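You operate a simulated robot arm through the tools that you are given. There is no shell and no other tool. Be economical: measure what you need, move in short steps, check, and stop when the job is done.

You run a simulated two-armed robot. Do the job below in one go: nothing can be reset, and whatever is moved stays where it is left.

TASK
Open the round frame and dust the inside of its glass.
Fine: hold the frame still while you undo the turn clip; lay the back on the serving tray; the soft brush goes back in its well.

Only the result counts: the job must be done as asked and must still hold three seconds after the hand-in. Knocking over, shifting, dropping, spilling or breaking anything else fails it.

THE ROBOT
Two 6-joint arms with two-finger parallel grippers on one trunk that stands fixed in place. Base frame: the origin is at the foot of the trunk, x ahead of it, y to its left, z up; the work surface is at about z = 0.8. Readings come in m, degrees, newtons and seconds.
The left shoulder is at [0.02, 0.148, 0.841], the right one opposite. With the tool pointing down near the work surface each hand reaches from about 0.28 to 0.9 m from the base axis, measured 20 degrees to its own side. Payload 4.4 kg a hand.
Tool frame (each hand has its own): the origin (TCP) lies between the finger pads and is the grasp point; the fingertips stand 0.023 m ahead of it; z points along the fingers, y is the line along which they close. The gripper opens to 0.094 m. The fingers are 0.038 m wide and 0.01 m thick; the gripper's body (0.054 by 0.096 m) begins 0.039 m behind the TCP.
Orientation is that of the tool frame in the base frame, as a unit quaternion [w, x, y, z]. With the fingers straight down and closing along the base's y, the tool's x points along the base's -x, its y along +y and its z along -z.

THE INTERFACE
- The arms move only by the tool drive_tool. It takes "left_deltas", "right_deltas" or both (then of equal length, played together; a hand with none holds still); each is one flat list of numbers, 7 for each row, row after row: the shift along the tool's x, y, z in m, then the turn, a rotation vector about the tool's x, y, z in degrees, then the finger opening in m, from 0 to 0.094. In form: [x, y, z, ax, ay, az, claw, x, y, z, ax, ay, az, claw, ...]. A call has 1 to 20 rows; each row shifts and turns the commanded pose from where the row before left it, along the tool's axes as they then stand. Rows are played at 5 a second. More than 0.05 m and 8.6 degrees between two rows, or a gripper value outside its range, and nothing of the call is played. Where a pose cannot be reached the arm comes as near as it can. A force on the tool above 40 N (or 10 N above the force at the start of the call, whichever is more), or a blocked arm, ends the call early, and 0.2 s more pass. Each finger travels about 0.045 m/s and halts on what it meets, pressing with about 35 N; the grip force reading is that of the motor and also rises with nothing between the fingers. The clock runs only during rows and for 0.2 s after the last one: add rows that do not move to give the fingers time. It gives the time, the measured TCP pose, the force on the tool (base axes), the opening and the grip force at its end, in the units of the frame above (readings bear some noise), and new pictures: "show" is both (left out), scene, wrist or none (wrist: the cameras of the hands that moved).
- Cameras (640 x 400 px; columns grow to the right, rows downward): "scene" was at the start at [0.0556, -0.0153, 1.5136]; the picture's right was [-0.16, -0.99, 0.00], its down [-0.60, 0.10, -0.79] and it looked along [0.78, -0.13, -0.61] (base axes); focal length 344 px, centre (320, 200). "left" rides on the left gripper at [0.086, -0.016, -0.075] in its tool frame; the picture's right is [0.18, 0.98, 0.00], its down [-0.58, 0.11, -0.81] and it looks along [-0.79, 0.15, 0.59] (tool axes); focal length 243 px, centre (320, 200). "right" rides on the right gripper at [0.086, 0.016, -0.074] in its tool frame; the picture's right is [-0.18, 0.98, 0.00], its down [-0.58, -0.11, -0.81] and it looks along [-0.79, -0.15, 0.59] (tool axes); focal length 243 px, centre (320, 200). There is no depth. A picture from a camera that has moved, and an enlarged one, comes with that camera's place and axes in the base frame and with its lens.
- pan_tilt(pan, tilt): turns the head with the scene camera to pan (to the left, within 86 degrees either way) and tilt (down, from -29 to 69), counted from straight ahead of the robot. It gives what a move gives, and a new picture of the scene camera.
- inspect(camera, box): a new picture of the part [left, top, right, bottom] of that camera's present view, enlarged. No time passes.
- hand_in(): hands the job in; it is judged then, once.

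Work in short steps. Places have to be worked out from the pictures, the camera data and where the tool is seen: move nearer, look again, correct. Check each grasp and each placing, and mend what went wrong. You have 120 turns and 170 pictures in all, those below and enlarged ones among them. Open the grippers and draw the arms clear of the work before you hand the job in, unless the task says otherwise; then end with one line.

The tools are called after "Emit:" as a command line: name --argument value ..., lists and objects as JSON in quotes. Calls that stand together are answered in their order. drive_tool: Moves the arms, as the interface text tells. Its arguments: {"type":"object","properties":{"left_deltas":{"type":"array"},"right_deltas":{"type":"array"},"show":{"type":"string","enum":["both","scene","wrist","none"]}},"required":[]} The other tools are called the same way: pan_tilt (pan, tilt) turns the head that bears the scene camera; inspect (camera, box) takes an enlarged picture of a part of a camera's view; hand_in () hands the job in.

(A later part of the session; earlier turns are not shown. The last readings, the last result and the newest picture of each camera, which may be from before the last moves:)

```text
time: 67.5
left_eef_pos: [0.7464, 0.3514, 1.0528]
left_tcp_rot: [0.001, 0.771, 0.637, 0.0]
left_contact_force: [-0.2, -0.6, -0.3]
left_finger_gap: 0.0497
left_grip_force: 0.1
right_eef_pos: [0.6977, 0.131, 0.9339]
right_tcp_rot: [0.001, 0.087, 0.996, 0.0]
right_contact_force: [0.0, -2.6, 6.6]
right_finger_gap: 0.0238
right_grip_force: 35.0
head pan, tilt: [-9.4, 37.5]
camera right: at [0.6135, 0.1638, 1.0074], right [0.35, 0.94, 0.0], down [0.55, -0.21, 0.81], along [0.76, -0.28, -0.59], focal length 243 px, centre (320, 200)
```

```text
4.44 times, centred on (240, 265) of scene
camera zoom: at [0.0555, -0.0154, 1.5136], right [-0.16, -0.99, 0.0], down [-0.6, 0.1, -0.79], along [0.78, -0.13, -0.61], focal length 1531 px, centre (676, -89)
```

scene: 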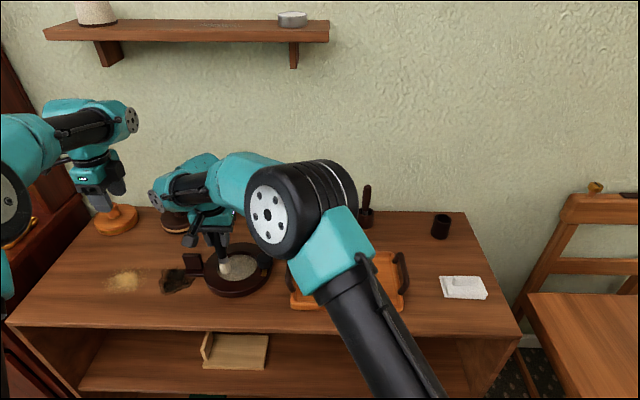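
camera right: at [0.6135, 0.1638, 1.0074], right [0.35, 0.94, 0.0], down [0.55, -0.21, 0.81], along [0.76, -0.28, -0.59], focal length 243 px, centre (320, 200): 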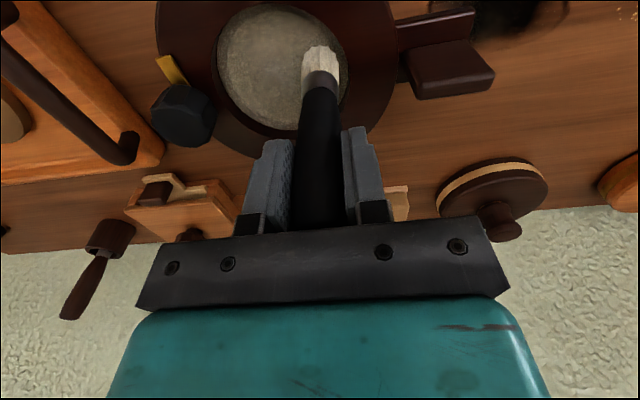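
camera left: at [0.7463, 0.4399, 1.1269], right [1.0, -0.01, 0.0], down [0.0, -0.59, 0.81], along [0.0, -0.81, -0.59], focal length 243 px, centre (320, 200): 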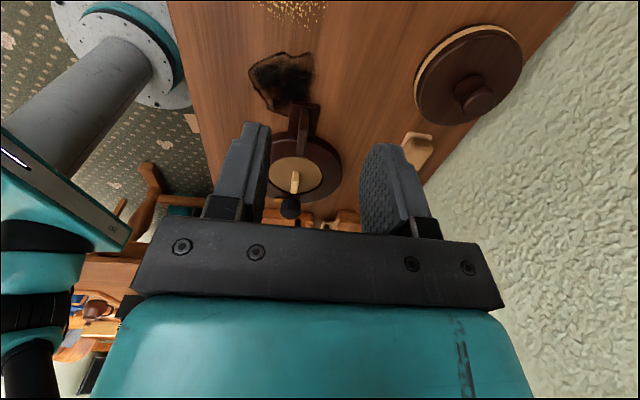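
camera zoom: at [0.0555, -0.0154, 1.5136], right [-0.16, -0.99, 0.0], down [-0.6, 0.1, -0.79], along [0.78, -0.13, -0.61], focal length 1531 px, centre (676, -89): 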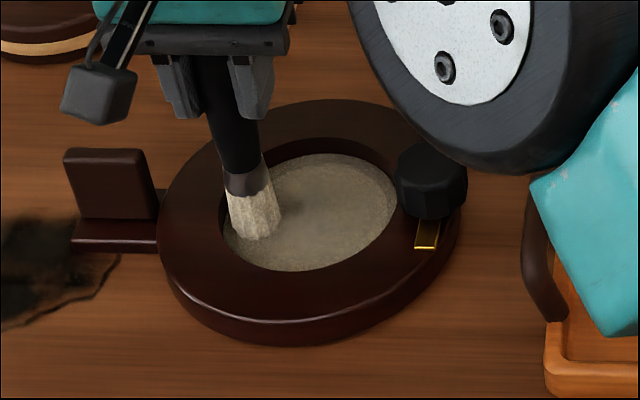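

The frame stays put with about 7 N on the glass and the dust thins along the stroke. I now run a full circle of 33 mm radius round the glass.

Emit:
drive_tool --right_deltas '[0, -0.001, 0, 0, 0, 0, 0.01, 0.0126, -0.0025, 0, 0, 0, 0, 0.01, 0.0107, -0.0072, 0, 0, 0, 0, 0.01, 0.0072, -0.0107, 0, 0, 0, 0, 0.01, 0.0025, -0.0126, 0, 0, 0, 0, 0.01, -0.0025, -0.0126, 0, 0, 0, 0, 0.01, -0.0072, -0.0107, 0, 0, 0, 0, 0.01, -0.0107, -0.0072, 0, 0, 0, 0, 0.01, -0.0126, -0.0025, 0, 0, 0, 0, 0.01, -0.0126, 0.0025, 0, 0, 0, 0, 0.01, -0.0107, 0.0072, 0, 0, 0, 0, 0.01, -0.0072, 0.0107, 0, 0, 0, 0, 0.01, -0.0025, 0.0126, 0, 0, 0, 0, 0.01, 0.0025, 0.0126, 0, 0, 0, 0, 0.01, 0.0072, 0.0107, 0, 0, 0, 0, 0.01, 0.0107, 0.0072, 0, 0, 0, 0, 0.01, 0.0126, 0.0025, 0, 0, 0, 0, 0.01]' --show "both"

Emit:
inspect --camera "scene" --box '[190, 220, 290, 310]'

```text
time: 71.1
left_eef_pos: [0.7465, 0.3515, 1.053]
left_tcp_rot: [0.0, 0.771, 0.637, 0.001]
left_contact_force: [0.1, 1.2, 0.0]
left_finger_gap: 0.0501
left_grip_force: 0.0
right_eef_pos: [0.6981, 0.1307, 0.9343]
right_tcp_rot: [0.001, 0.087, 0.996, 0.0]
right_contact_force: [0.2, 0.5, -1.0]
right_finger_gap: 0.0235
right_grip_force: 35.0
head pan, tilt: [-9.4, 37.5]
camera right: at [0.6141, 0.1628, 1.0084], right [0.35, 0.94, 0.0], down [0.55, -0.21, 0.81], along [0.76, -0.28, -0.59], focal length 243 px, centre (320, 200)
```

scene: 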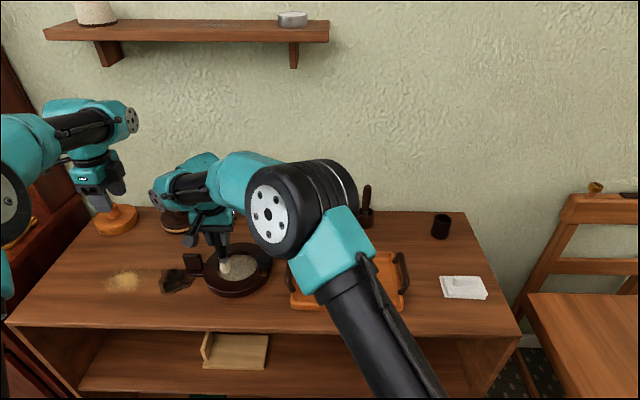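
right: 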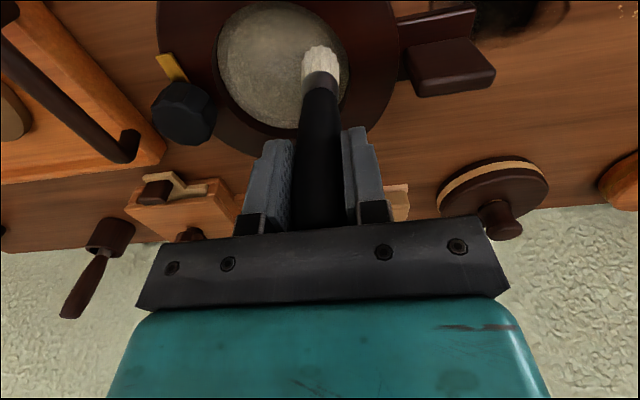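

```text
4.44 times, centred on (240, 265) of scene
camera zoom: at [0.0557, -0.0153, 1.5136], right [-0.16, -0.99, 0.0], down [-0.6, 0.1, -0.79], along [0.78, -0.13, -0.61], focal length 1531 px, centre (676, -89)
```

zoom: 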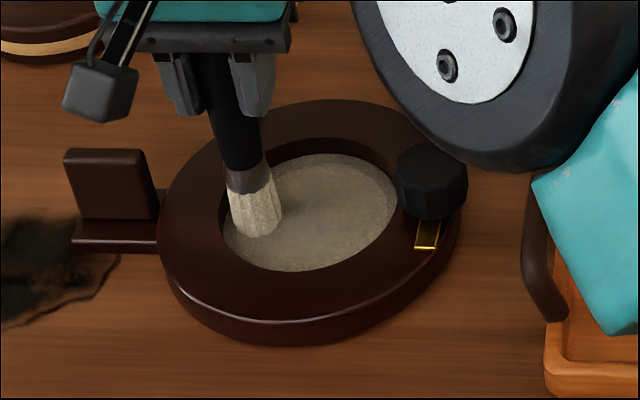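

The force has fallen to zero, so the brush has lost touch. I enlarge the glass and feel down again.

Emit:
inspect --camera "right" --box '[200, 0, 370, 135]'

Emit:
drive_tool --right_deltas '[0, 0, 0.001, 0, 0, 0, 0.01, 0, 0, 0.0005, 0, 0, 0, 0.01, 0, 0, 0, 0, 0, 0, 0.01]' --show "none"

```text
2.96 times, centred on (285, 68) of right
camera zoom: at [0.6141, 0.1628, 1.0084], right [0.35, 0.94, 0.0], down [0.55, -0.21, 0.81], along [0.76, -0.28, -0.59], focal length 719 px, centre (424, 593)
```

zoom: 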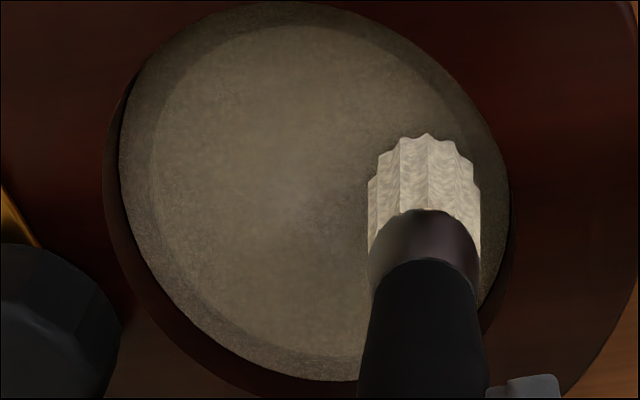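

```text
time: 71.9
left_eef_pos: [0.7457, 0.3511, 1.0533]
left_tcp_rot: [0.001, 0.77, 0.638, 0.001]
left_contact_force: [0.7, 0.2, -0.6]
left_finger_gap: 0.0497
left_grip_force: 0.1
right_eef_pos: [0.6975, 0.1301, 0.9333]
right_tcp_rot: [0.001, 0.087, 0.996, 0.001]
right_contact_force: [-1.5, 1.4, 4.3]
right_finger_gap: 0.0236
right_grip_force: 34.8
head pan, tilt: [-9.4, 37.5]
```

Contact again at 4 N. I run the circle once more at a slightly larger radius (35 mm) with a touch more pressure.

Emit:
drive_tool --right_deltas '[0, 0.001, 0.0003, 0, 0, 0, 0.01, 0.0134, -0.0027, 0, 0, 0, 0, 0.01, 0.0113, -0.0076, 0, 0, 0, 0, 0.01, 0.0076, -0.0113, 0, 0, 0, 0, 0.01, 0.0027, -0.0134, 0, 0, 0, 0, 0.01, -0.0027, -0.0134, 0, 0, 0, 0, 0.01, -0.0076, -0.0113, 0, 0, 0, 0, 0.01, -0.0113, -0.0076, 0, 0, 0, 0, 0.01, -0.0134, -0.0027, 0, 0, 0, 0, 0.01]' --show "none"

Emit:
drive_tool --right_deltas '[-0.0134, 0.0027, 0, 0, 0, 0, 0.01, -0.0113, 0.0076, 0, 0, 0, 0, 0.01, -0.0076, 0.0113, 0, 0, 0, 0, 0.01, -0.0027, 0.0134, 0, 0, 0, 0, 0.01, 0.0027, 0.0134, 0, 0, 0, 0, 0.01, 0.0076, 0.0113, 0, 0, 0, 0, 0.01, 0.0113, 0.0076, 0, 0, 0, 0, 0.01, 0.0134, 0.0027, 0, 0, 0, 0, 0.01]' --show "wrist"

Emit:
inspect --camera "right" --box '[200, 0, 370, 135]'

```text
time: 73.9
left_eef_pos: [0.7471, 0.3514, 1.0532]
left_tcp_rot: [0.001, 0.771, 0.637, 0.001]
left_contact_force: [0.0, -0.3, -0.7]
left_finger_gap: 0.0498
left_grip_force: 0.0
right_eef_pos: [0.6862, 0.0612, 0.9333]
right_tcp_rot: [0.002, 0.087, 0.996, 0.0]
right_contact_force: [-5.9, 2.9, 18.4]
right_finger_gap: 0.0235
right_grip_force: 35.0
head pan, tilt: [-9.4, 37.5]
```

```text
time: 75.7
left_eef_pos: [0.7457, 0.3512, 1.0527]
left_tcp_rot: [0.001, 0.77, 0.638, 0.0]
left_contact_force: [-0.5, -0.2, -0.3]
left_finger_gap: 0.05
left_grip_force: 0.0
right_eef_pos: [0.6964, 0.1319, 0.9334]
right_tcp_rot: [0.002, 0.087, 0.996, 0.001]
right_contact_force: [2.2, -0.7, 9.6]
right_finger_gap: 0.0236
right_grip_force: 34.6
head pan, tilt: [-9.4, 37.5]
camera right: at [0.6134, 0.1636, 1.0063], right [0.35, 0.94, 0.0], down [0.55, -0.21, 0.81], along [0.76, -0.28, -0.59], focal length 243 px, centre (320, 200)
```

right: 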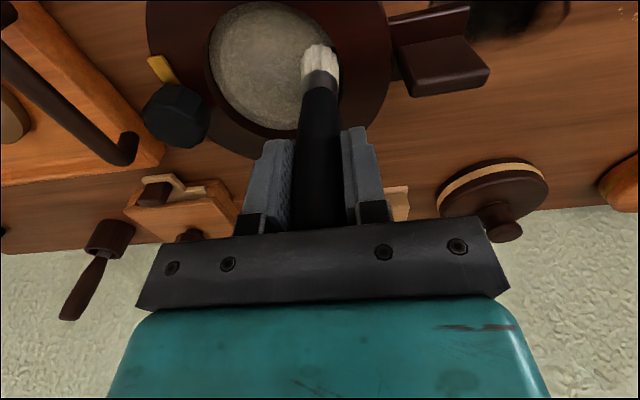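

```text
2.96 times, centred on (285, 68) of right
camera zoom: at [0.6134, 0.1636, 1.0063], right [0.35, 0.94, 0.0], down [0.55, -0.21, 0.81], along [0.76, -0.28, -0.59], focal length 719 px, centre (424, 593)
```

zoom: 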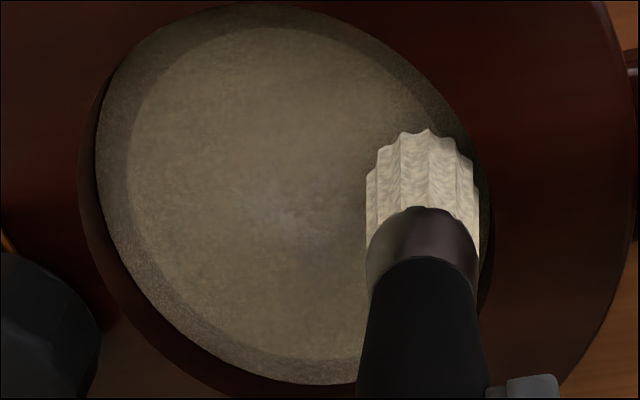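

The frame has crept a few mm towards −y under the brush near the edge, so I must go lighter and stay off the wall. I lift the brush and compare the glass with the earlier picture.

Emit:
drive_tool --right_deltas '[0, 0, -0.03, 0, 0, 0, 0.01, 0, 0, -0.03, 0, 0, 0, 0.01, 0, 0, -0.03, 0, 0, 0, 0.01, 0, 0, -0.03, 0, 0, 0, 0.01]' --show "wrist"

Emit:
inspect --camera "scene" --box '[190, 230, 290, 310]'

Emit:
inspect --camera "left" --box '[230, 100, 370, 230]'

```text
time: 76.7
left_eef_pos: [0.7469, 0.3517, 1.0533]
left_tcp_rot: [0.001, 0.771, 0.637, 0.001]
left_contact_force: [0.1, -0.5, 0.2]
left_finger_gap: 0.0498
left_grip_force: 0.0
right_eef_pos: [0.6981, 0.1314, 1.0522]
right_tcp_rot: [0.002, 0.087, 0.996, -0.001]
right_contact_force: [-0.1, 0.4, -1.1]
right_finger_gap: 0.0235
right_grip_force: 34.9
head pan, tilt: [-9.4, 37.5]
camera right: at [0.6141, 0.1635, 1.1259], right [0.35, 0.94, 0.0], down [0.55, -0.21, 0.81], along [0.76, -0.28, -0.59], focal length 243 px, centre (320, 200)
```

right: 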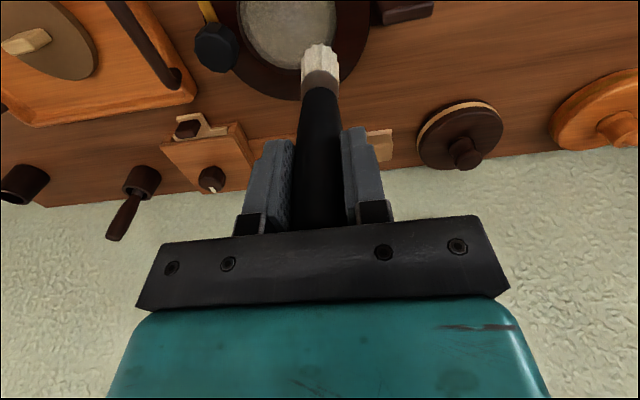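

```text
5.00 times, centred on (240, 270) of scene
camera zoom: at [0.0558, -0.0153, 1.5136], right [-0.16, -0.99, 0.0], down [-0.6, 0.1, -0.79], along [0.78, -0.13, -0.61], focal length 1723 px, centre (720, -150)
```

zoom: 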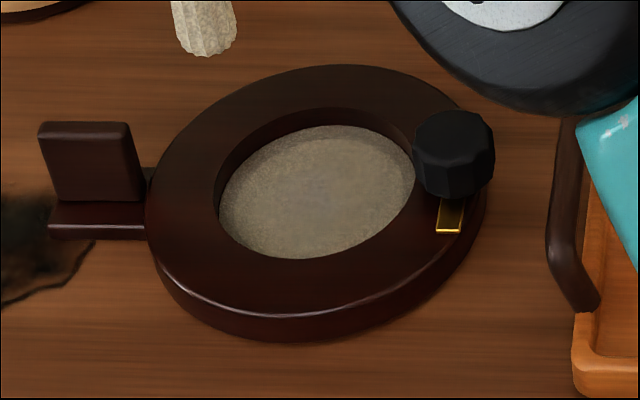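

```text
3.08 times, centred on (300, 165) of left
camera zoom: at [0.7463, 0.4402, 1.1265], right [1.0, 0.0, 0.0], down [0.0, -0.59, 0.81], along [0.0, -0.81, -0.59], focal length 746 px, centre (382, 308)
```

zoom: 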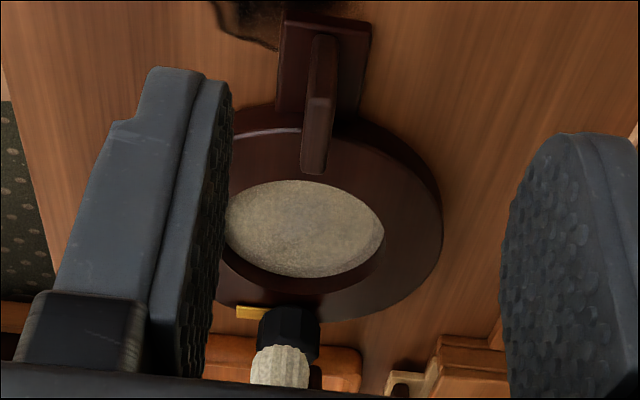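

The frame has shifted only about 4 mm, to a centre near (0.692, 0.094). I'll bring the brush to the true centre and touch down lightly, to work outward in circles.

Emit:
drive_tool --right_deltas '[-0.0006, -0.038, 0.02, 0, 0, 0, 0.01, 0, 0, 0.04, 0, 0, 0, 0.01, 0, 0, 0.04, 0, 0, 0, 0.01, 0, 0, 0.018, 0, 0, 0, 0.01, 0, 0, 0.001, 0, 0, 0, 0.01, 0, 0, 0, 0, 0, 0, 0.01]' --show "none"

```text
time: 78.1
left_eef_pos: [0.7456, 0.352, 1.0535]
left_tcp_rot: [0.001, 0.77, 0.638, 0.001]
left_contact_force: [0.6, -0.5, 0.2]
left_finger_gap: 0.0502
left_grip_force: 0.1
right_eef_pos: [0.6914, 0.0943, 0.9336]
right_tcp_rot: [0.003, 0.087, 0.996, 0.0]
right_contact_force: [-0.6, 0.3, 0.0]
right_finger_gap: 0.0238
right_grip_force: 35.6
head pan, tilt: [-9.4, 37.5]
```

Emit:
drive_tool --right_deltas '[0, 0, 0.001, 0, 0, 0, 0.01, 0, 0.012, 0, 0, 0, 0, 0.01, 0.0085, -0.0035, 0, 0, 0, 0, 0.01, 0.0035, -0.0085, 0, 0, 0, 0, 0.01, -0.0035, -0.0085, 0, 0, 0, 0, 0.01, -0.0085, -0.0035, 0, 0, 0, 0, 0.01, -0.0085, 0.0035, 0, 0, 0, 0, 0.01, -0.0035, 0.0085, 0, 0, 0, 0, 0.01, 0.0035, 0.0085, 0, 0, 0, 0, 0.01, 0.0085, 0.0035, 0, 0, 0, 0, 0.01]' --show "wrist"

Emit:
inspect --camera "right" --box '[200, 0, 410, 135]'

```text
time: 80.3
left_eef_pos: [0.7455, 0.352, 1.0523]
left_tcp_rot: [0.001, 0.771, 0.637, 0.001]
left_contact_force: [-0.1, -0.7, -0.3]
left_finger_gap: 0.05
left_grip_force: 0.1
right_eef_pos: [0.6944, 0.1057, 0.9325]
right_tcp_rot: [0.002, 0.086, 0.996, 0.001]
right_contact_force: [2.0, -0.9, 5.0]
right_finger_gap: 0.0235
right_grip_force: 35.3
head pan, tilt: [-9.4, 37.5]
camera right: at [0.61, 0.1384, 1.0063], right [0.35, 0.94, 0.0], down [0.55, -0.21, 0.81], along [0.76, -0.28, -0.59], focal length 243 px, centre (320, 200)
```

right: 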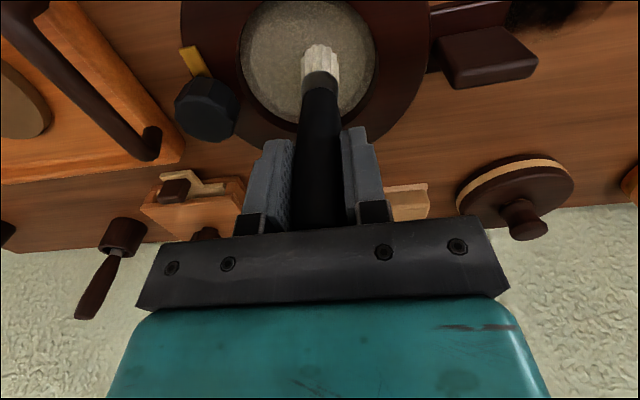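

```text
2.96 times, centred on (305, 68) of right
camera zoom: at [0.61, 0.1384, 1.0063], right [0.35, 0.94, 0.0], down [0.55, -0.21, 0.81], along [0.76, -0.28, -0.59], focal length 719 px, centre (364, 593)
```

zoom: 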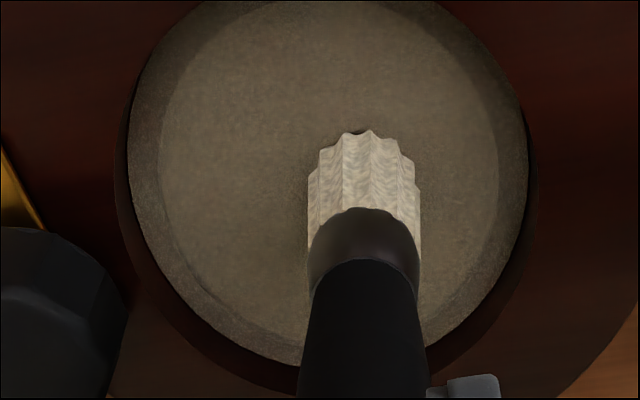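

Contact is steady at 5 N. I go on with a ring at 24 mm.

Emit:
drive_tool --right_deltas '[0, 0.012, 0, 0, 0, 0, 0.01, 0.012, -0.0032, 0, 0, 0, 0, 0.01, 0.0088, -0.0088, 0, 0, 0, 0, 0.01, 0.0032, -0.012, 0, 0, 0, 0, 0.01, -0.0032, -0.012, 0, 0, 0, 0, 0.01, -0.0088, -0.0088, 0, 0, 0, 0, 0.01, -0.012, -0.0032, 0, 0, 0, 0, 0.01]' --show "none"

Emit:
drive_tool --right_deltas '[-0.012, 0.0032, 0, 0, 0, 0, 0.01, -0.0088, 0.0088, 0, 0, 0, 0, 0.01, -0.0032, 0.012, 0, 0, 0, 0, 0.01, 0.0032, 0.012, 0, 0, 0, 0, 0.01, 0.0088, 0.0088, 0, 0, 0, 0, 0.01, 0.012, 0.0032, 0, 0, 0, 0, 0.01]' --show "wrist"

Emit:
inspect --camera "scene" --box '[190, 220, 290, 310]'

```text
time: 81.9
left_eef_pos: [0.7446, 0.352, 1.0531]
left_tcp_rot: [0.001, 0.77, 0.638, 0.001]
left_contact_force: [0.8, -0.2, -0.7]
left_finger_gap: 0.05
left_grip_force: 0.0
right_eef_pos: [0.6871, 0.0703, 0.9336]
right_tcp_rot: [0.002, 0.087, 0.996, 0.0]
right_contact_force: [-1.6, -0.9, 3.0]
right_finger_gap: 0.0235
right_grip_force: 35.1
head pan, tilt: [-9.4, 37.5]
```

```text
time: 83.3
left_eef_pos: [0.7464, 0.3531, 1.0524]
left_tcp_rot: [0.001, 0.77, 0.638, 0.001]
left_contact_force: [1.2, 0.6, -0.6]
left_finger_gap: 0.05
left_grip_force: 0.1
right_eef_pos: [0.6953, 0.1179, 0.9329]
right_tcp_rot: [0.002, 0.088, 0.996, 0.001]
right_contact_force: [0.2, 1.4, 0.4]
right_finger_gap: 0.0236
right_grip_force: 34.9
head pan, tilt: [-9.4, 37.5]
camera right: at [0.6122, 0.15, 1.0063], right [0.35, 0.94, 0.0], down [0.55, -0.21, 0.81], along [0.76, -0.28, -0.59], focal length 243 px, centre (320, 200)
```

right: 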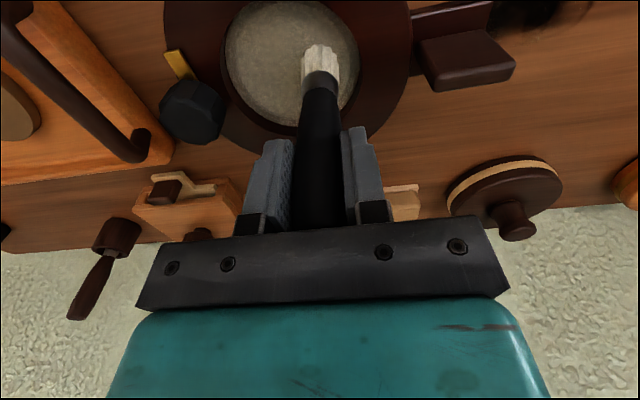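

```text
4.44 times, centred on (240, 265) of scene
camera zoom: at [0.0556, -0.0153, 1.5136], right [-0.16, -0.99, 0.0], down [-0.6, 0.1, -0.79], along [0.78, -0.13, -0.61], focal length 1531 px, centre (676, -89)
```

zoom: 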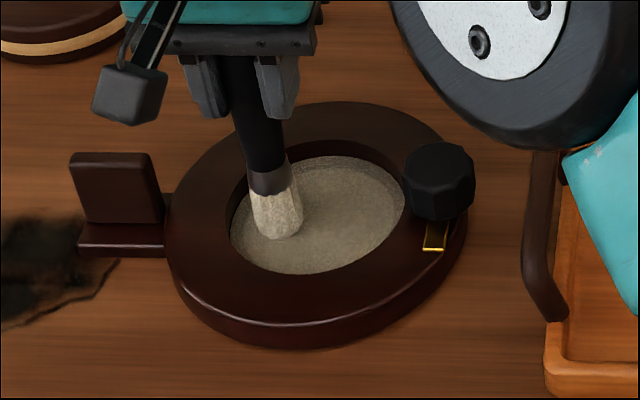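

I enlarge the glass strongly to judge inner and outer areas.

Emit:
inspect --camera "right" --box '[220, 0, 310, 65]'

Emit:
inspect --camera "scene" --box '[235, 250, 285, 285]'

```text
6.15 times, centred on (265, 32) of right
camera zoom: at [0.6122, 0.15, 1.0063], right [0.35, 0.94, 0.0], down [0.55, -0.21, 0.81], along [0.76, -0.28, -0.59], focal length 1493 px, centre (658, 1231)
```

zoom: 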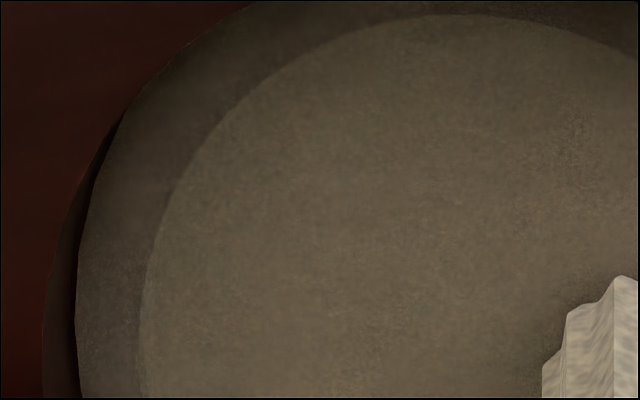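

```text
11.43 times, centred on (260, 268) of scene
camera zoom: at [0.0556, -0.0153, 1.5136], right [-0.16, -0.99, 0.0], down [-0.6, 0.1, -0.79], along [0.78, -0.13, -0.61], focal length 3938 px, centre (1006, -571)
```

zoom: 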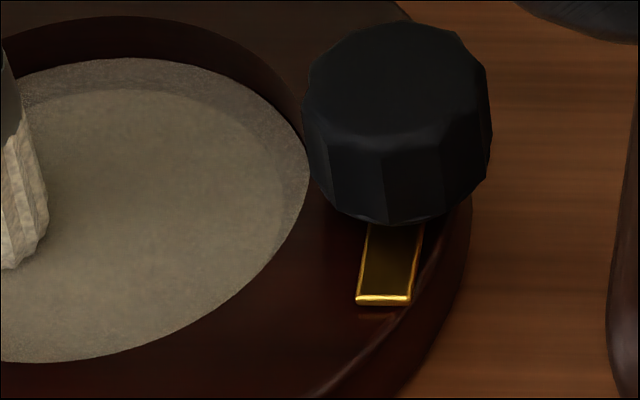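

There is no clear fading yet, and contact has been very light. I press about 1.5 mm more and stroke back and forth over one half, keeping within 30 mm of the centre.

Emit:
drive_tool --right_deltas '[0, 0, 0.0008, 0, 0, 0, 0.01, 0, 0, 0.0007, 0, 0, 0, 0.01, 0, -0.013, 0, 0, 0, 0, 0.01, 0, -0.013, 0, 0, 0, 0, 0.01]' --show "none"

Emit:
drive_tool --right_deltas '[0, -0.013, 0, 0, 0, 0, 0.01, 0, -0.013, 0, 0, 0, 0, 0.01, 0.012, 0.002, 0, 0, 0, 0, 0.01, 0, 0.013, 0, 0, 0, 0, 0.01, 0, 0.013, 0, 0, 0, 0, 0.01, 0, 0.013, 0, 0, 0, 0, 0.01, 0, 0.013, 0, 0, 0, 0, 0.01, 0.011, -0.006, 0, 0, 0, 0, 0.01, 0, -0.0133, 0, 0, 0, 0, 0.01, 0, -0.0133, 0, 0, 0, 0, 0.01, 0, -0.0133, 0, 0, 0, 0, 0.01]' --show "both"

Emit:
inspect --camera "scene" --box '[190, 220, 290, 310]'

```text
time: 84.3
left_eef_pos: [0.7457, 0.3522, 1.0536]
left_tcp_rot: [0.001, 0.77, 0.638, 0.0]
left_contact_force: [-0.5, -0.1, 0.5]
left_finger_gap: 0.0499
left_grip_force: 0.0
right_eef_pos: [0.6918, 0.0922, 0.9326]
right_tcp_rot: [0.002, 0.087, 0.996, 0.001]
right_contact_force: [0.4, 4.7, 19.0]
right_finger_gap: 0.0238
right_grip_force: 34.9
head pan, tilt: [-9.4, 37.5]
```

```text
time: 86.7
left_eef_pos: [0.7455, 0.3526, 1.0536]
left_tcp_rot: [0.0, 0.771, 0.637, 0.0]
left_contact_force: [-0.2, 0.8, 0.0]
left_finger_gap: 0.05
left_grip_force: 0.0
right_eef_pos: [0.6659, 0.0778, 0.9323]
right_tcp_rot: [0.002, 0.087, 0.996, 0.0]
right_contact_force: [-0.1, 3.4, 14.5]
right_finger_gap: 0.0236
right_grip_force: 35.0
head pan, tilt: [-9.4, 37.5]
camera right: at [0.5821, 0.1104, 1.0048], right [0.35, 0.94, 0.0], down [0.55, -0.21, 0.81], along [0.76, -0.28, -0.59], focal length 243 px, centre (320, 200)
```

scene: 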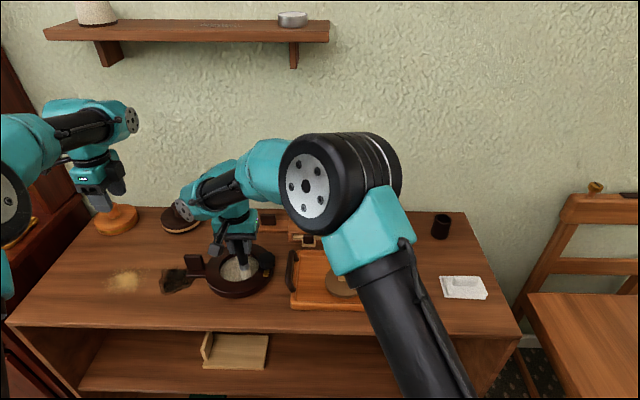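
right: 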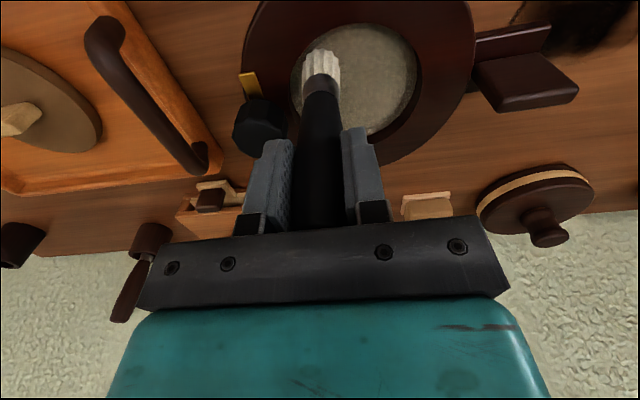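

```text
4.44 times, centred on (240, 265) of scene
camera zoom: at [0.0553, -0.0152, 1.5136], right [-0.16, -0.99, 0.0], down [-0.6, 0.1, -0.79], along [0.78, -0.13, -0.61], focal length 1531 px, centre (676, -89)
```

zoom: 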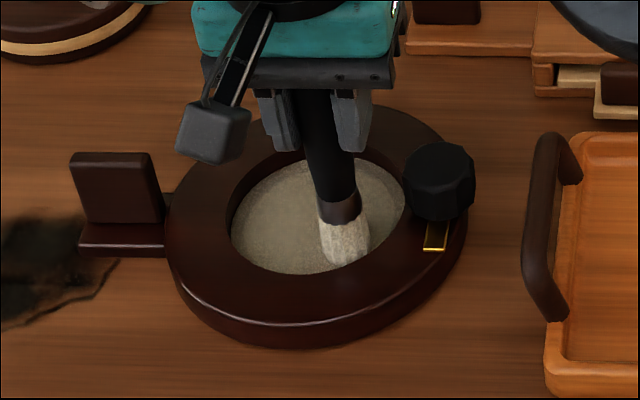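

The frame held still under 15 N. I brush the other half the same way.

Emit:
drive_tool --right_deltas '[-0.0115, 0, 0, 0, 0, 0, 0.01, -0.0115, 0, 0, 0, 0, 0, 0.01, -0.012, -0.006, 0, 0, 0, 0, 0.01, 0, 0.013, 0, 0, 0, 0, 0.01, 0, 0.013, 0, 0, 0, 0, 0.01, 0, 0.013, 0, 0, 0, 0, 0.01, 0, 0.013, 0, 0, 0, 0, 0.01, -0.012, -0.006, 0, 0, 0, 0, 0.01, 0, -0.0133, 0, 0, 0, 0, 0.01, 0, -0.0133, 0, 0, 0, 0, 0.01, 0, -0.0133, 0, 0, 0, 0, 0.01]' --show "wrist"

Emit:
inspect --camera "scene" --box '[190, 220, 290, 310]'

```text
time: 89.1
left_eef_pos: [0.7465, 0.3526, 1.0525]
left_tcp_rot: [0.001, 0.77, 0.638, 0.0]
left_contact_force: [1.4, 0.7, -0.3]
left_finger_gap: 0.05
left_grip_force: 0.1
right_eef_pos: [0.7113, 0.0697, 0.9313]
right_tcp_rot: [0.002, 0.088, 0.996, 0.001]
right_contact_force: [0.4, 3.6, 12.6]
right_finger_gap: 0.0237
right_grip_force: 34.9
head pan, tilt: [-9.4, 37.5]
camera right: at [0.6286, 0.1022, 1.0045], right [0.35, 0.94, 0.0], down [0.55, -0.21, 0.81], along [0.76, -0.28, -0.59], focal length 243 px, centre (320, 200)
```

right: 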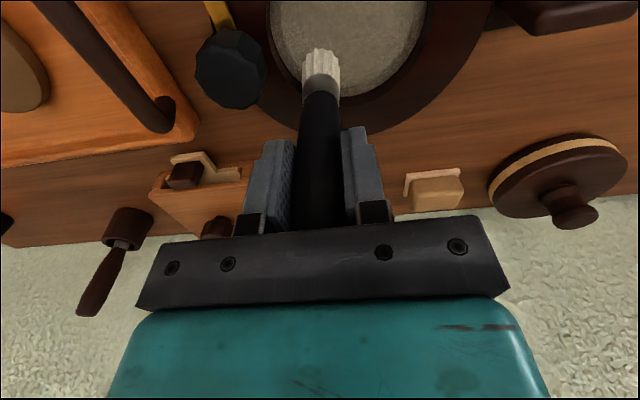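

```text
4.44 times, centred on (240, 265) of scene
camera zoom: at [0.0553, -0.0152, 1.5136], right [-0.16, -0.99, 0.0], down [-0.6, 0.1, -0.79], along [0.78, -0.13, -0.61], focal length 1531 px, centre (676, -89)
```

zoom: 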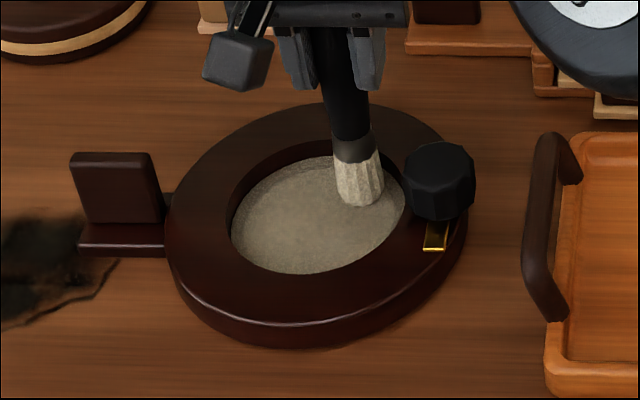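

The strokes are complete. I lift the brush clear and compare the glass in the same crop as before.

Emit:
drive_tool --right_deltas '[0, 0, -0.03, 0, 0, 0, 0.01, 0, 0, -0.03, 0, 0, 0, 0.01, 0, -0.03, -0.03, 0, 0, 0, 0.01, 0, -0.04, -0.03, 0, 0, 0, 0.01, 0, -0.04, 0, 0, 0, 0, 0.01]' --show "scene"

Emit:
inspect --camera "scene" --box '[190, 230, 290, 310]'

Emit:
inspect --camera "left" --box '[250, 130, 350, 210]'

```text
time: 90.3
left_eef_pos: [0.7459, 0.3528, 1.0536]
left_tcp_rot: [0.001, 0.77, 0.638, 0.0]
left_contact_force: [-0.6, 0.5, 0.0]
left_finger_gap: 0.0502
left_grip_force: 0.0
right_eef_pos: [0.6927, -0.0389, 1.051]
right_tcp_rot: [0.002, 0.087, 0.996, 0.0]
right_contact_force: [0.6, 0.5, -1.4]
right_finger_gap: 0.0234
right_grip_force: 34.7
head pan, tilt: [-9.4, 37.5]
```

scene: 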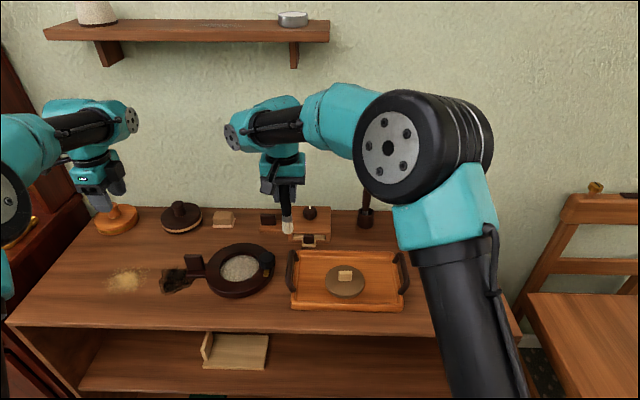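

```text
5.00 times, centred on (240, 270) of scene
camera zoom: at [0.0557, -0.0149, 1.5136], right [-0.16, -0.99, 0.0], down [-0.6, 0.1, -0.79], along [0.78, -0.13, -0.61], focal length 1723 px, centre (720, -150)
```

zoom: 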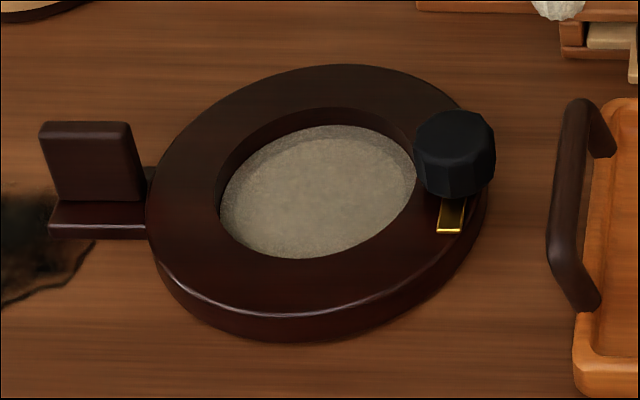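

```text
5.00 times, centred on (300, 170) of left
camera zoom: at [0.7461, 0.4408, 1.1264], right [1.0, 0.0, 0.0], down [0.0, -0.59, 0.81], along [0.0, -0.81, -0.59], focal length 1213 px, centre (420, 350)
```

zoom: 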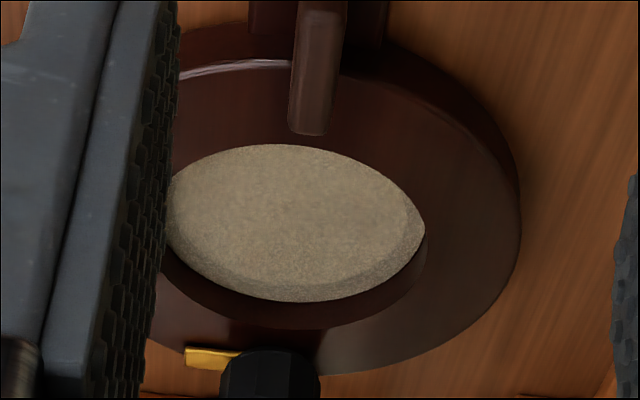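

No plain change is visible, though reflections differ. To be sure of full contact over the whole glass, I go back to the true centre (0.692, 0.094) for a firm outer ring and another pass.

Emit:
drive_tool --right_deltas '[0.008, 0.0435, 0, 0, 0, 0, 0.01, 0.008, 0.0435, 0, 0, 0, 0, 0.01, 0.0079, 0.0434, 0, 0, 0, 0, 0.01, 0, 0, 0.04, 0, 0, 0, 0.01, 0, 0, 0.04, 0, 0, 0, 0.01, 0, 0, 0.035, 0, 0, 0, 0.01, 0, 0, 0.003, 0, 0, 0, 0.01, 0, 0, 0.001, 0, 0, 0, 0.01, 0, 0, 0, 0, 0, 0, 0.01]' --show "none"

```text
time: 92.3
left_eef_pos: [0.746, 0.3518, 1.0524]
left_tcp_rot: [0.0, 0.771, 0.637, 0.001]
left_contact_force: [-0.3, -0.6, -0.7]
left_finger_gap: 0.05
left_grip_force: 0.1
right_eef_pos: [0.6921, 0.0946, 0.9312]
right_tcp_rot: [0.002, 0.088, 0.996, 0.001]
right_contact_force: [-0.5, -0.1, -1.0]
right_finger_gap: 0.0235
right_grip_force: 34.5
head pan, tilt: [-9.4, 37.5]
```

Emit:
drive_tool --right_deltas '[0, 0, 0.001, 0, 0, 0, 0.01, 0, 0, 0.0005, 0, 0, 0, 0.01, 0, 0, 0, 0, 0, 0, 0.01]' --show "none"

```text
time: 93.1
left_eef_pos: [0.7463, 0.3522, 1.0517]
left_tcp_rot: [0.001, 0.77, 0.638, 0.001]
left_contact_force: [-0.1, -0.1, 0.0]
left_finger_gap: 0.05
left_grip_force: 0.1
right_eef_pos: [0.692, 0.0945, 0.9307]
right_tcp_rot: [0.001, 0.087, 0.996, 0.0]
right_contact_force: [-0.9, 0.0, 4.2]
right_finger_gap: 0.0235
right_grip_force: 35.5
head pan, tilt: [-9.4, 37.5]
```

Contact at 4 N. I add a little and run a ring at 29 mm, in two halves with a reading between.

Emit:
drive_tool --right_deltas '[0, 0.0145, 0.0005, 0, 0, 0, 0.01, 0, 0.0145, 0, 0, 0, 0, 0.01, 0.0111, -0.0022, 0, 0, 0, 0, 0.01, 0.0094, -0.0063, 0, 0, 0, 0, 0.01, 0.0063, -0.0094, 0, 0, 0, 0, 0.01, 0.0022, -0.0111, 0, 0, 0, 0, 0.01, -0.0022, -0.0111, 0, 0, 0, 0, 0.01, -0.0063, -0.0094, 0, 0, 0, 0, 0.01, -0.0094, -0.0063, 0, 0, 0, 0, 0.01, -0.0111, -0.0022, 0, 0, 0, 0, 0.01]' --show "none"

Emit:
drive_tool --right_deltas '[-0.0111, 0.0022, 0.0003, 0, 0, 0, 0.01, -0.0094, 0.0063, 0, 0, 0, 0, 0.01, -0.0063, 0.0094, 0, 0, 0, 0, 0.01, -0.0022, 0.0111, 0, 0, 0, 0, 0.01, 0.0022, 0.0111, 0, 0, 0, 0, 0.01, 0.0063, 0.0094, 0, 0, 0, 0, 0.01, 0.0094, 0.0063, 0, 0, 0, 0, 0.01, 0.0111, 0.0022, 0, 0, 0, 0, 0.01]' --show "wrist"

Emit:
inspect --camera "scene" --box '[190, 220, 290, 310]'

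```text
time: 95.3
left_eef_pos: [0.7456, 0.3514, 1.0535]
left_tcp_rot: [0.001, 0.771, 0.637, 0.0]
left_contact_force: [-0.2, 0.0, -0.3]
left_finger_gap: 0.0499
left_grip_force: 0.0
right_eef_pos: [0.6865, 0.0649, 0.9315]
right_tcp_rot: [0.002, 0.087, 0.996, 0.0]
right_contact_force: [-4.7, 1.9, 18.0]
right_finger_gap: 0.0234
right_grip_force: 35.0
head pan, tilt: [-9.4, 37.5]
```

```text
time: 97.1
left_eef_pos: [0.7453, 0.3523, 1.0533]
left_tcp_rot: [0.0, 0.77, 0.638, 0.001]
left_contact_force: [0.2, -0.1, 0.5]
left_finger_gap: 0.0501
left_grip_force: 0.1
right_eef_pos: [0.697, 0.1238, 0.9296]
right_tcp_rot: [0.001, 0.087, 0.996, 0.001]
right_contact_force: [6.3, -1.8, 17.9]
right_finger_gap: 0.0237
right_grip_force: 34.8
head pan, tilt: [-9.4, 37.5]
camera right: at [0.6126, 0.1557, 1.0032], right [0.35, 0.94, 0.0], down [0.55, -0.21, 0.81], along [0.76, -0.28, -0.59], focal length 243 px, centre (320, 200)
```

right: 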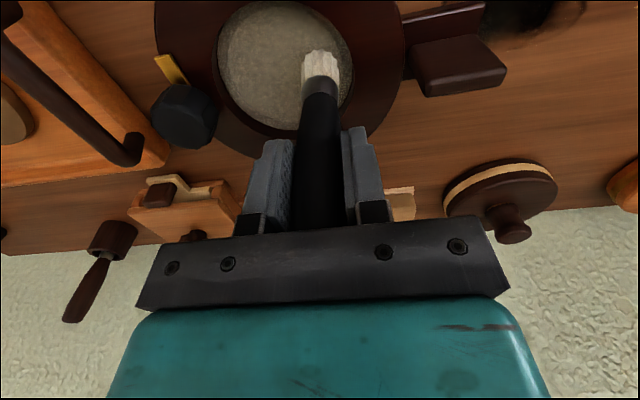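

```text
4.44 times, centred on (240, 265) of scene
camera zoom: at [0.0554, -0.0154, 1.5136], right [-0.16, -0.99, 0.0], down [-0.6, 0.1, -0.79], along [0.78, -0.13, -0.61], focal length 1531 px, centre (676, -89)
```

zoom: 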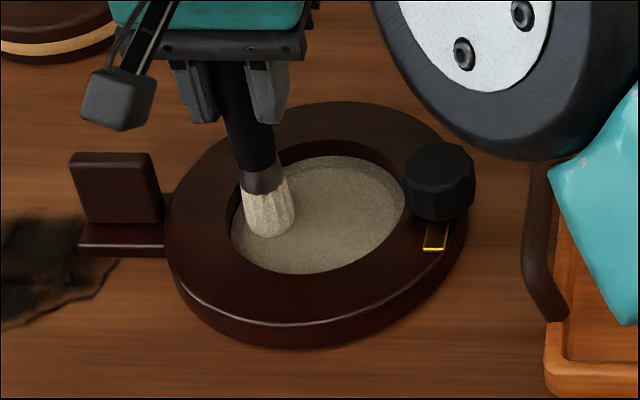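

Good firm contact and the frame is still. I add crosswise strokes over the whole glass.

Emit:
drive_tool --right_deltas '[0.012, -0.005, 0, 0, 0, 0, 0.01, -0.012, 0, 0, 0, 0, 0, 0.01, -0.012, 0, 0, 0, 0, 0, 0.01, -0.012, -0.012, 0, 0, 0, 0, 0.01, 0.012, 0, 0, 0, 0, 0, 0.01, 0.012, 0, 0, 0, 0, 0, 0.01, 0.012, 0, 0, 0, 0, 0, 0.01, 0.012, 0, 0, 0, 0, 0, 0.01, 0.004, -0.012, 0, 0, 0, 0, 0.01]' --show "none"

Emit:
drive_tool --right_deltas '[-0.014, 0, 0.0002, 0, 0, 0, 0.01, -0.014, 0, 0, 0, 0, 0, 0.01, -0.014, 0, 0, 0, 0, 0, 0.01, -0.014, 0, 0, 0, 0, 0, 0.01, 0.004, -0.012, 0, 0, 0, 0, 0.01, 0.012, 0, 0, 0, 0, 0, 0.01, 0.012, 0, 0, 0, 0, 0, 0.01, 0.012, 0, 0, 0, 0, 0, 0.01, 0.012, 0, 0, 0, 0, 0, 0.01, -0.012, -0.012, 0, 0, 0, 0, 0.01, -0.012, 0, 0, 0, 0, 0, 0.01, -0.012, 0, 0, 0, 0, 0, 0.01]' --show "none"

Emit:
drive_tool --right_deltas '[0.012, 0.024, -0.02, 0, 0, 0, 0.01, 0, 0, -0.03, 0, 0, 0, 0.01, 0, 0, -0.035, 0, 0, 0, 0.01, 0, 0, -0.035, 0, 0, 0, 0.01, -0.012, -0.04, 0, 0, 0, 0, 0.01, -0.012, -0.04, 0, 0, 0, 0, 0.01, -0.012, -0.04, 0, 0, 0, 0, 0.01]' --show "both"

Emit:
inspect --camera "scene" --box '[190, 230, 290, 310]'

```text
time: 99.1
left_eef_pos: [0.7459, 0.3507, 1.0528]
left_tcp_rot: [0.001, 0.771, 0.637, 0.001]
left_contact_force: [-0.3, -0.6, 0.0]
left_finger_gap: 0.05
left_grip_force: 0.0
right_eef_pos: [0.6638, 0.0995, 0.9297]
right_tcp_rot: [0.002, 0.087, 0.996, 0.0]
right_contact_force: [1.5, 1.0, 5.5]
right_finger_gap: 0.0237
right_grip_force: 35.3
head pan, tilt: [-9.4, 37.5]
```

```text
time: 101.7
left_eef_pos: [0.7453, 0.3518, 1.0527]
left_tcp_rot: [0.001, 0.77, 0.637, 0.0]
left_contact_force: [0.3, -0.3, -1.2]
left_finger_gap: 0.0501
left_grip_force: 0.1
right_eef_pos: [0.6997, 0.0686, 0.9297]
right_tcp_rot: [0.001, 0.087, 0.996, -0.001]
right_contact_force: [-1.2, -0.8, 4.7]
right_finger_gap: 0.0234
right_grip_force: 34.9
head pan, tilt: [-9.4, 37.5]
```

```text
time: 103.3
left_eef_pos: [0.7455, 0.3517, 1.0518]
left_tcp_rot: [0.001, 0.77, 0.638, 0.0]
left_contact_force: [0.1, 0.5, 1.2]
left_finger_gap: 0.05
left_grip_force: 0.1
right_eef_pos: [0.7056, -0.0303, 1.0504]
right_tcp_rot: [0.003, 0.087, 0.996, 0.0]
right_contact_force: [-0.2, -0.3, 0.1]
right_finger_gap: 0.0235
right_grip_force: 35.4
head pan, tilt: [-9.4, 37.5]
camera right: at [0.6218, 0.0017, 1.1236], right [0.35, 0.94, 0.0], down [0.55, -0.21, 0.81], along [0.76, -0.28, -0.59], focal length 243 px, centre (320, 200)
```

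scene: 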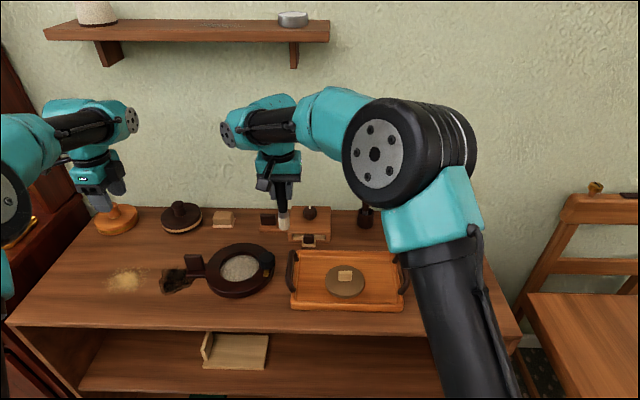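
right: 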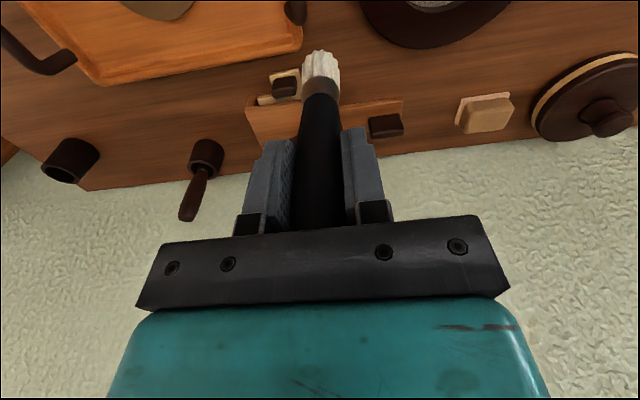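

```text
5.00 times, centred on (240, 270) of scene
camera zoom: at [0.0555, -0.0149, 1.5136], right [-0.16, -0.99, 0.0], down [-0.6, 0.1, -0.79], along [0.78, -0.13, -0.61], focal length 1723 px, centre (720, -150)
```

zoom: 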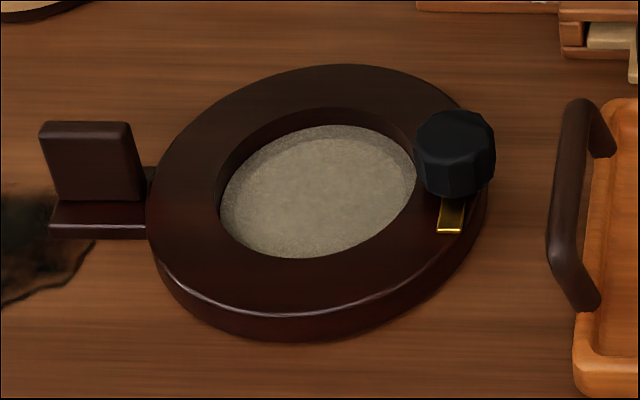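

I look at the glass at the highest enlargement for traces of remaining dust.

Emit:
inspect --camera "scene" --box '[228, 250, 278, 285]'

Emit:
inspect --camera "left" --box '[270, 150, 330, 200]'

Emit:
inspect --camera "right" --box '[290, 40, 350, 110]'

```text
11.43 times, centred on (253, 268) of scene
camera zoom: at [0.0555, -0.0149, 1.5136], right [-0.16, -0.99, 0.0], down [-0.6, 0.1, -0.79], along [0.78, -0.13, -0.61], focal length 3938 px, centre (1086, -571)
```

zoom: 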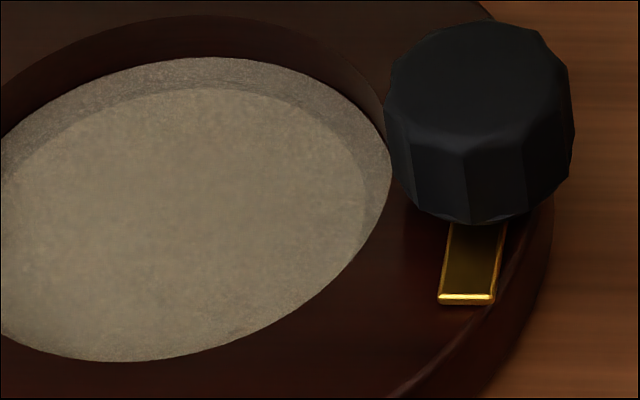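

```text
8.00 times, centred on (300, 175) of left
camera zoom: at [0.746, 0.4407, 1.1265], right [1.0, 0.0, 0.0], down [0.0, -0.59, 0.81], along [0.0, -0.81, -0.59], focal length 1941 px, centre (480, 400)
```

zoom: 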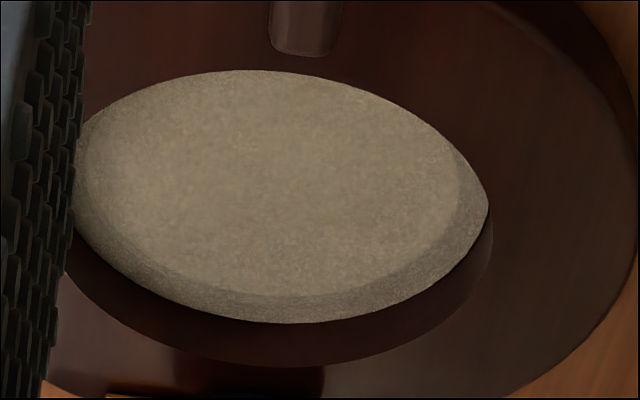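

```text
5.71 times, centred on (320, 75) of right
camera zoom: at [0.6218, 0.0017, 1.1236], right [0.35, 0.94, 0.0], down [0.55, -0.21, 0.81], along [0.76, -0.28, -0.59], focal length 1386 px, centre (320, 914)
```

zoom: 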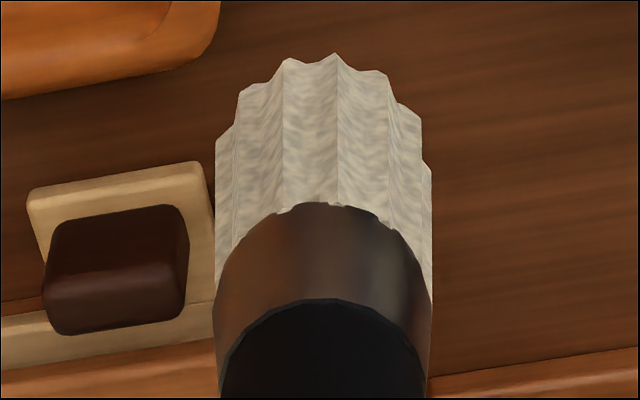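

The greyish blotch that lay over the middle at first is gone and the glass is now even, so the dusting looks done. I carry the brush back above its well at (0.750, -0.492).

Emit:
drive_tool --right_deltas '[-0.0124, -0.0447, 0, 0, 0, 0, 0.01, -0.0124, -0.0447, 0, 0, 0, 0, 0.01, -0.0124, -0.0447, 0, 0, 0, 0, 0.01, -0.0124, -0.0447, 0, 0, 0, 0, 0.01, -0.0124, -0.0447, 0, 0, 0, 0, 0.01, -0.0124, -0.0447, 0, 0, 0, 0, 0.01, -0.0124, -0.0447, 0, 0, 0, 0, 0.01, -0.0124, -0.0447, 0, 0, 0, 0, 0.01, -0.0124, -0.0447, 0, 0, 0, 0, 0.01, -0.0124, -0.0447, 0, 0, 0, 0, 0.01, 0, 0, 0, 0, 0, 0, 0.01]' --show "both"

Emit:
inspect --camera "scene" --box '[190, 230, 290, 310]'

```text
time: 105.7
left_eef_pos: [0.7468, 0.3507, 1.0528]
left_tcp_rot: [0.001, 0.77, 0.637, 0.001]
left_contact_force: [0.5, 0.6, 0.0]
left_finger_gap: 0.0499
left_grip_force: 0.1
right_eef_pos: [0.7511, -0.492, 1.0501]
right_tcp_rot: [0.002, 0.087, 0.996, 0.0]
right_contact_force: [1.4, 0.1, -0.6]
right_finger_gap: 0.0238
right_grip_force: 34.5
head pan, tilt: [-9.4, 37.5]
camera right: at [0.667, -0.46, 1.1241], right [0.35, 0.94, 0.0], down [0.55, -0.21, 0.81], along [0.76, -0.28, -0.59], focal length 243 px, centre (320, 200)
```

scene: 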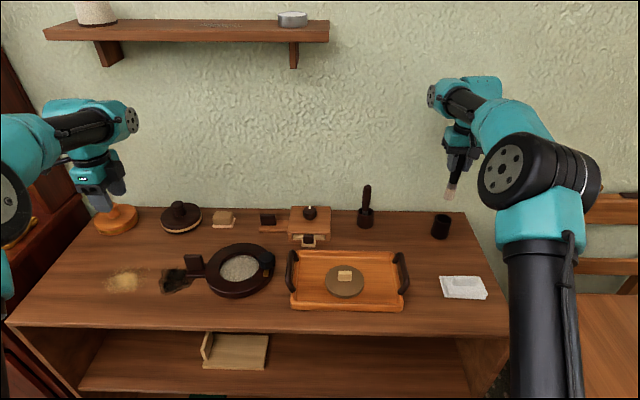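
right: 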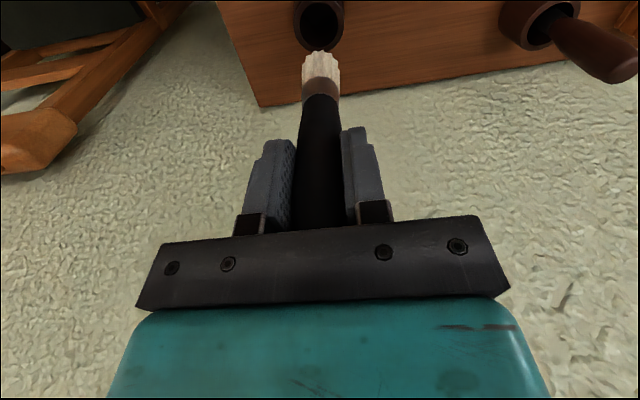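

```text
5.00 times, centred on (240, 270) of scene
camera zoom: at [0.0556, -0.0153, 1.5136], right [-0.16, -0.99, 0.0], down [-0.6, 0.1, -0.79], along [0.78, -0.13, -0.61], focal length 1723 px, centre (720, -150)
```

zoom: 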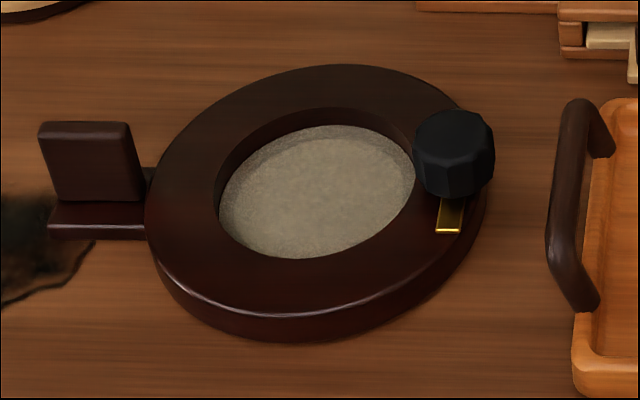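

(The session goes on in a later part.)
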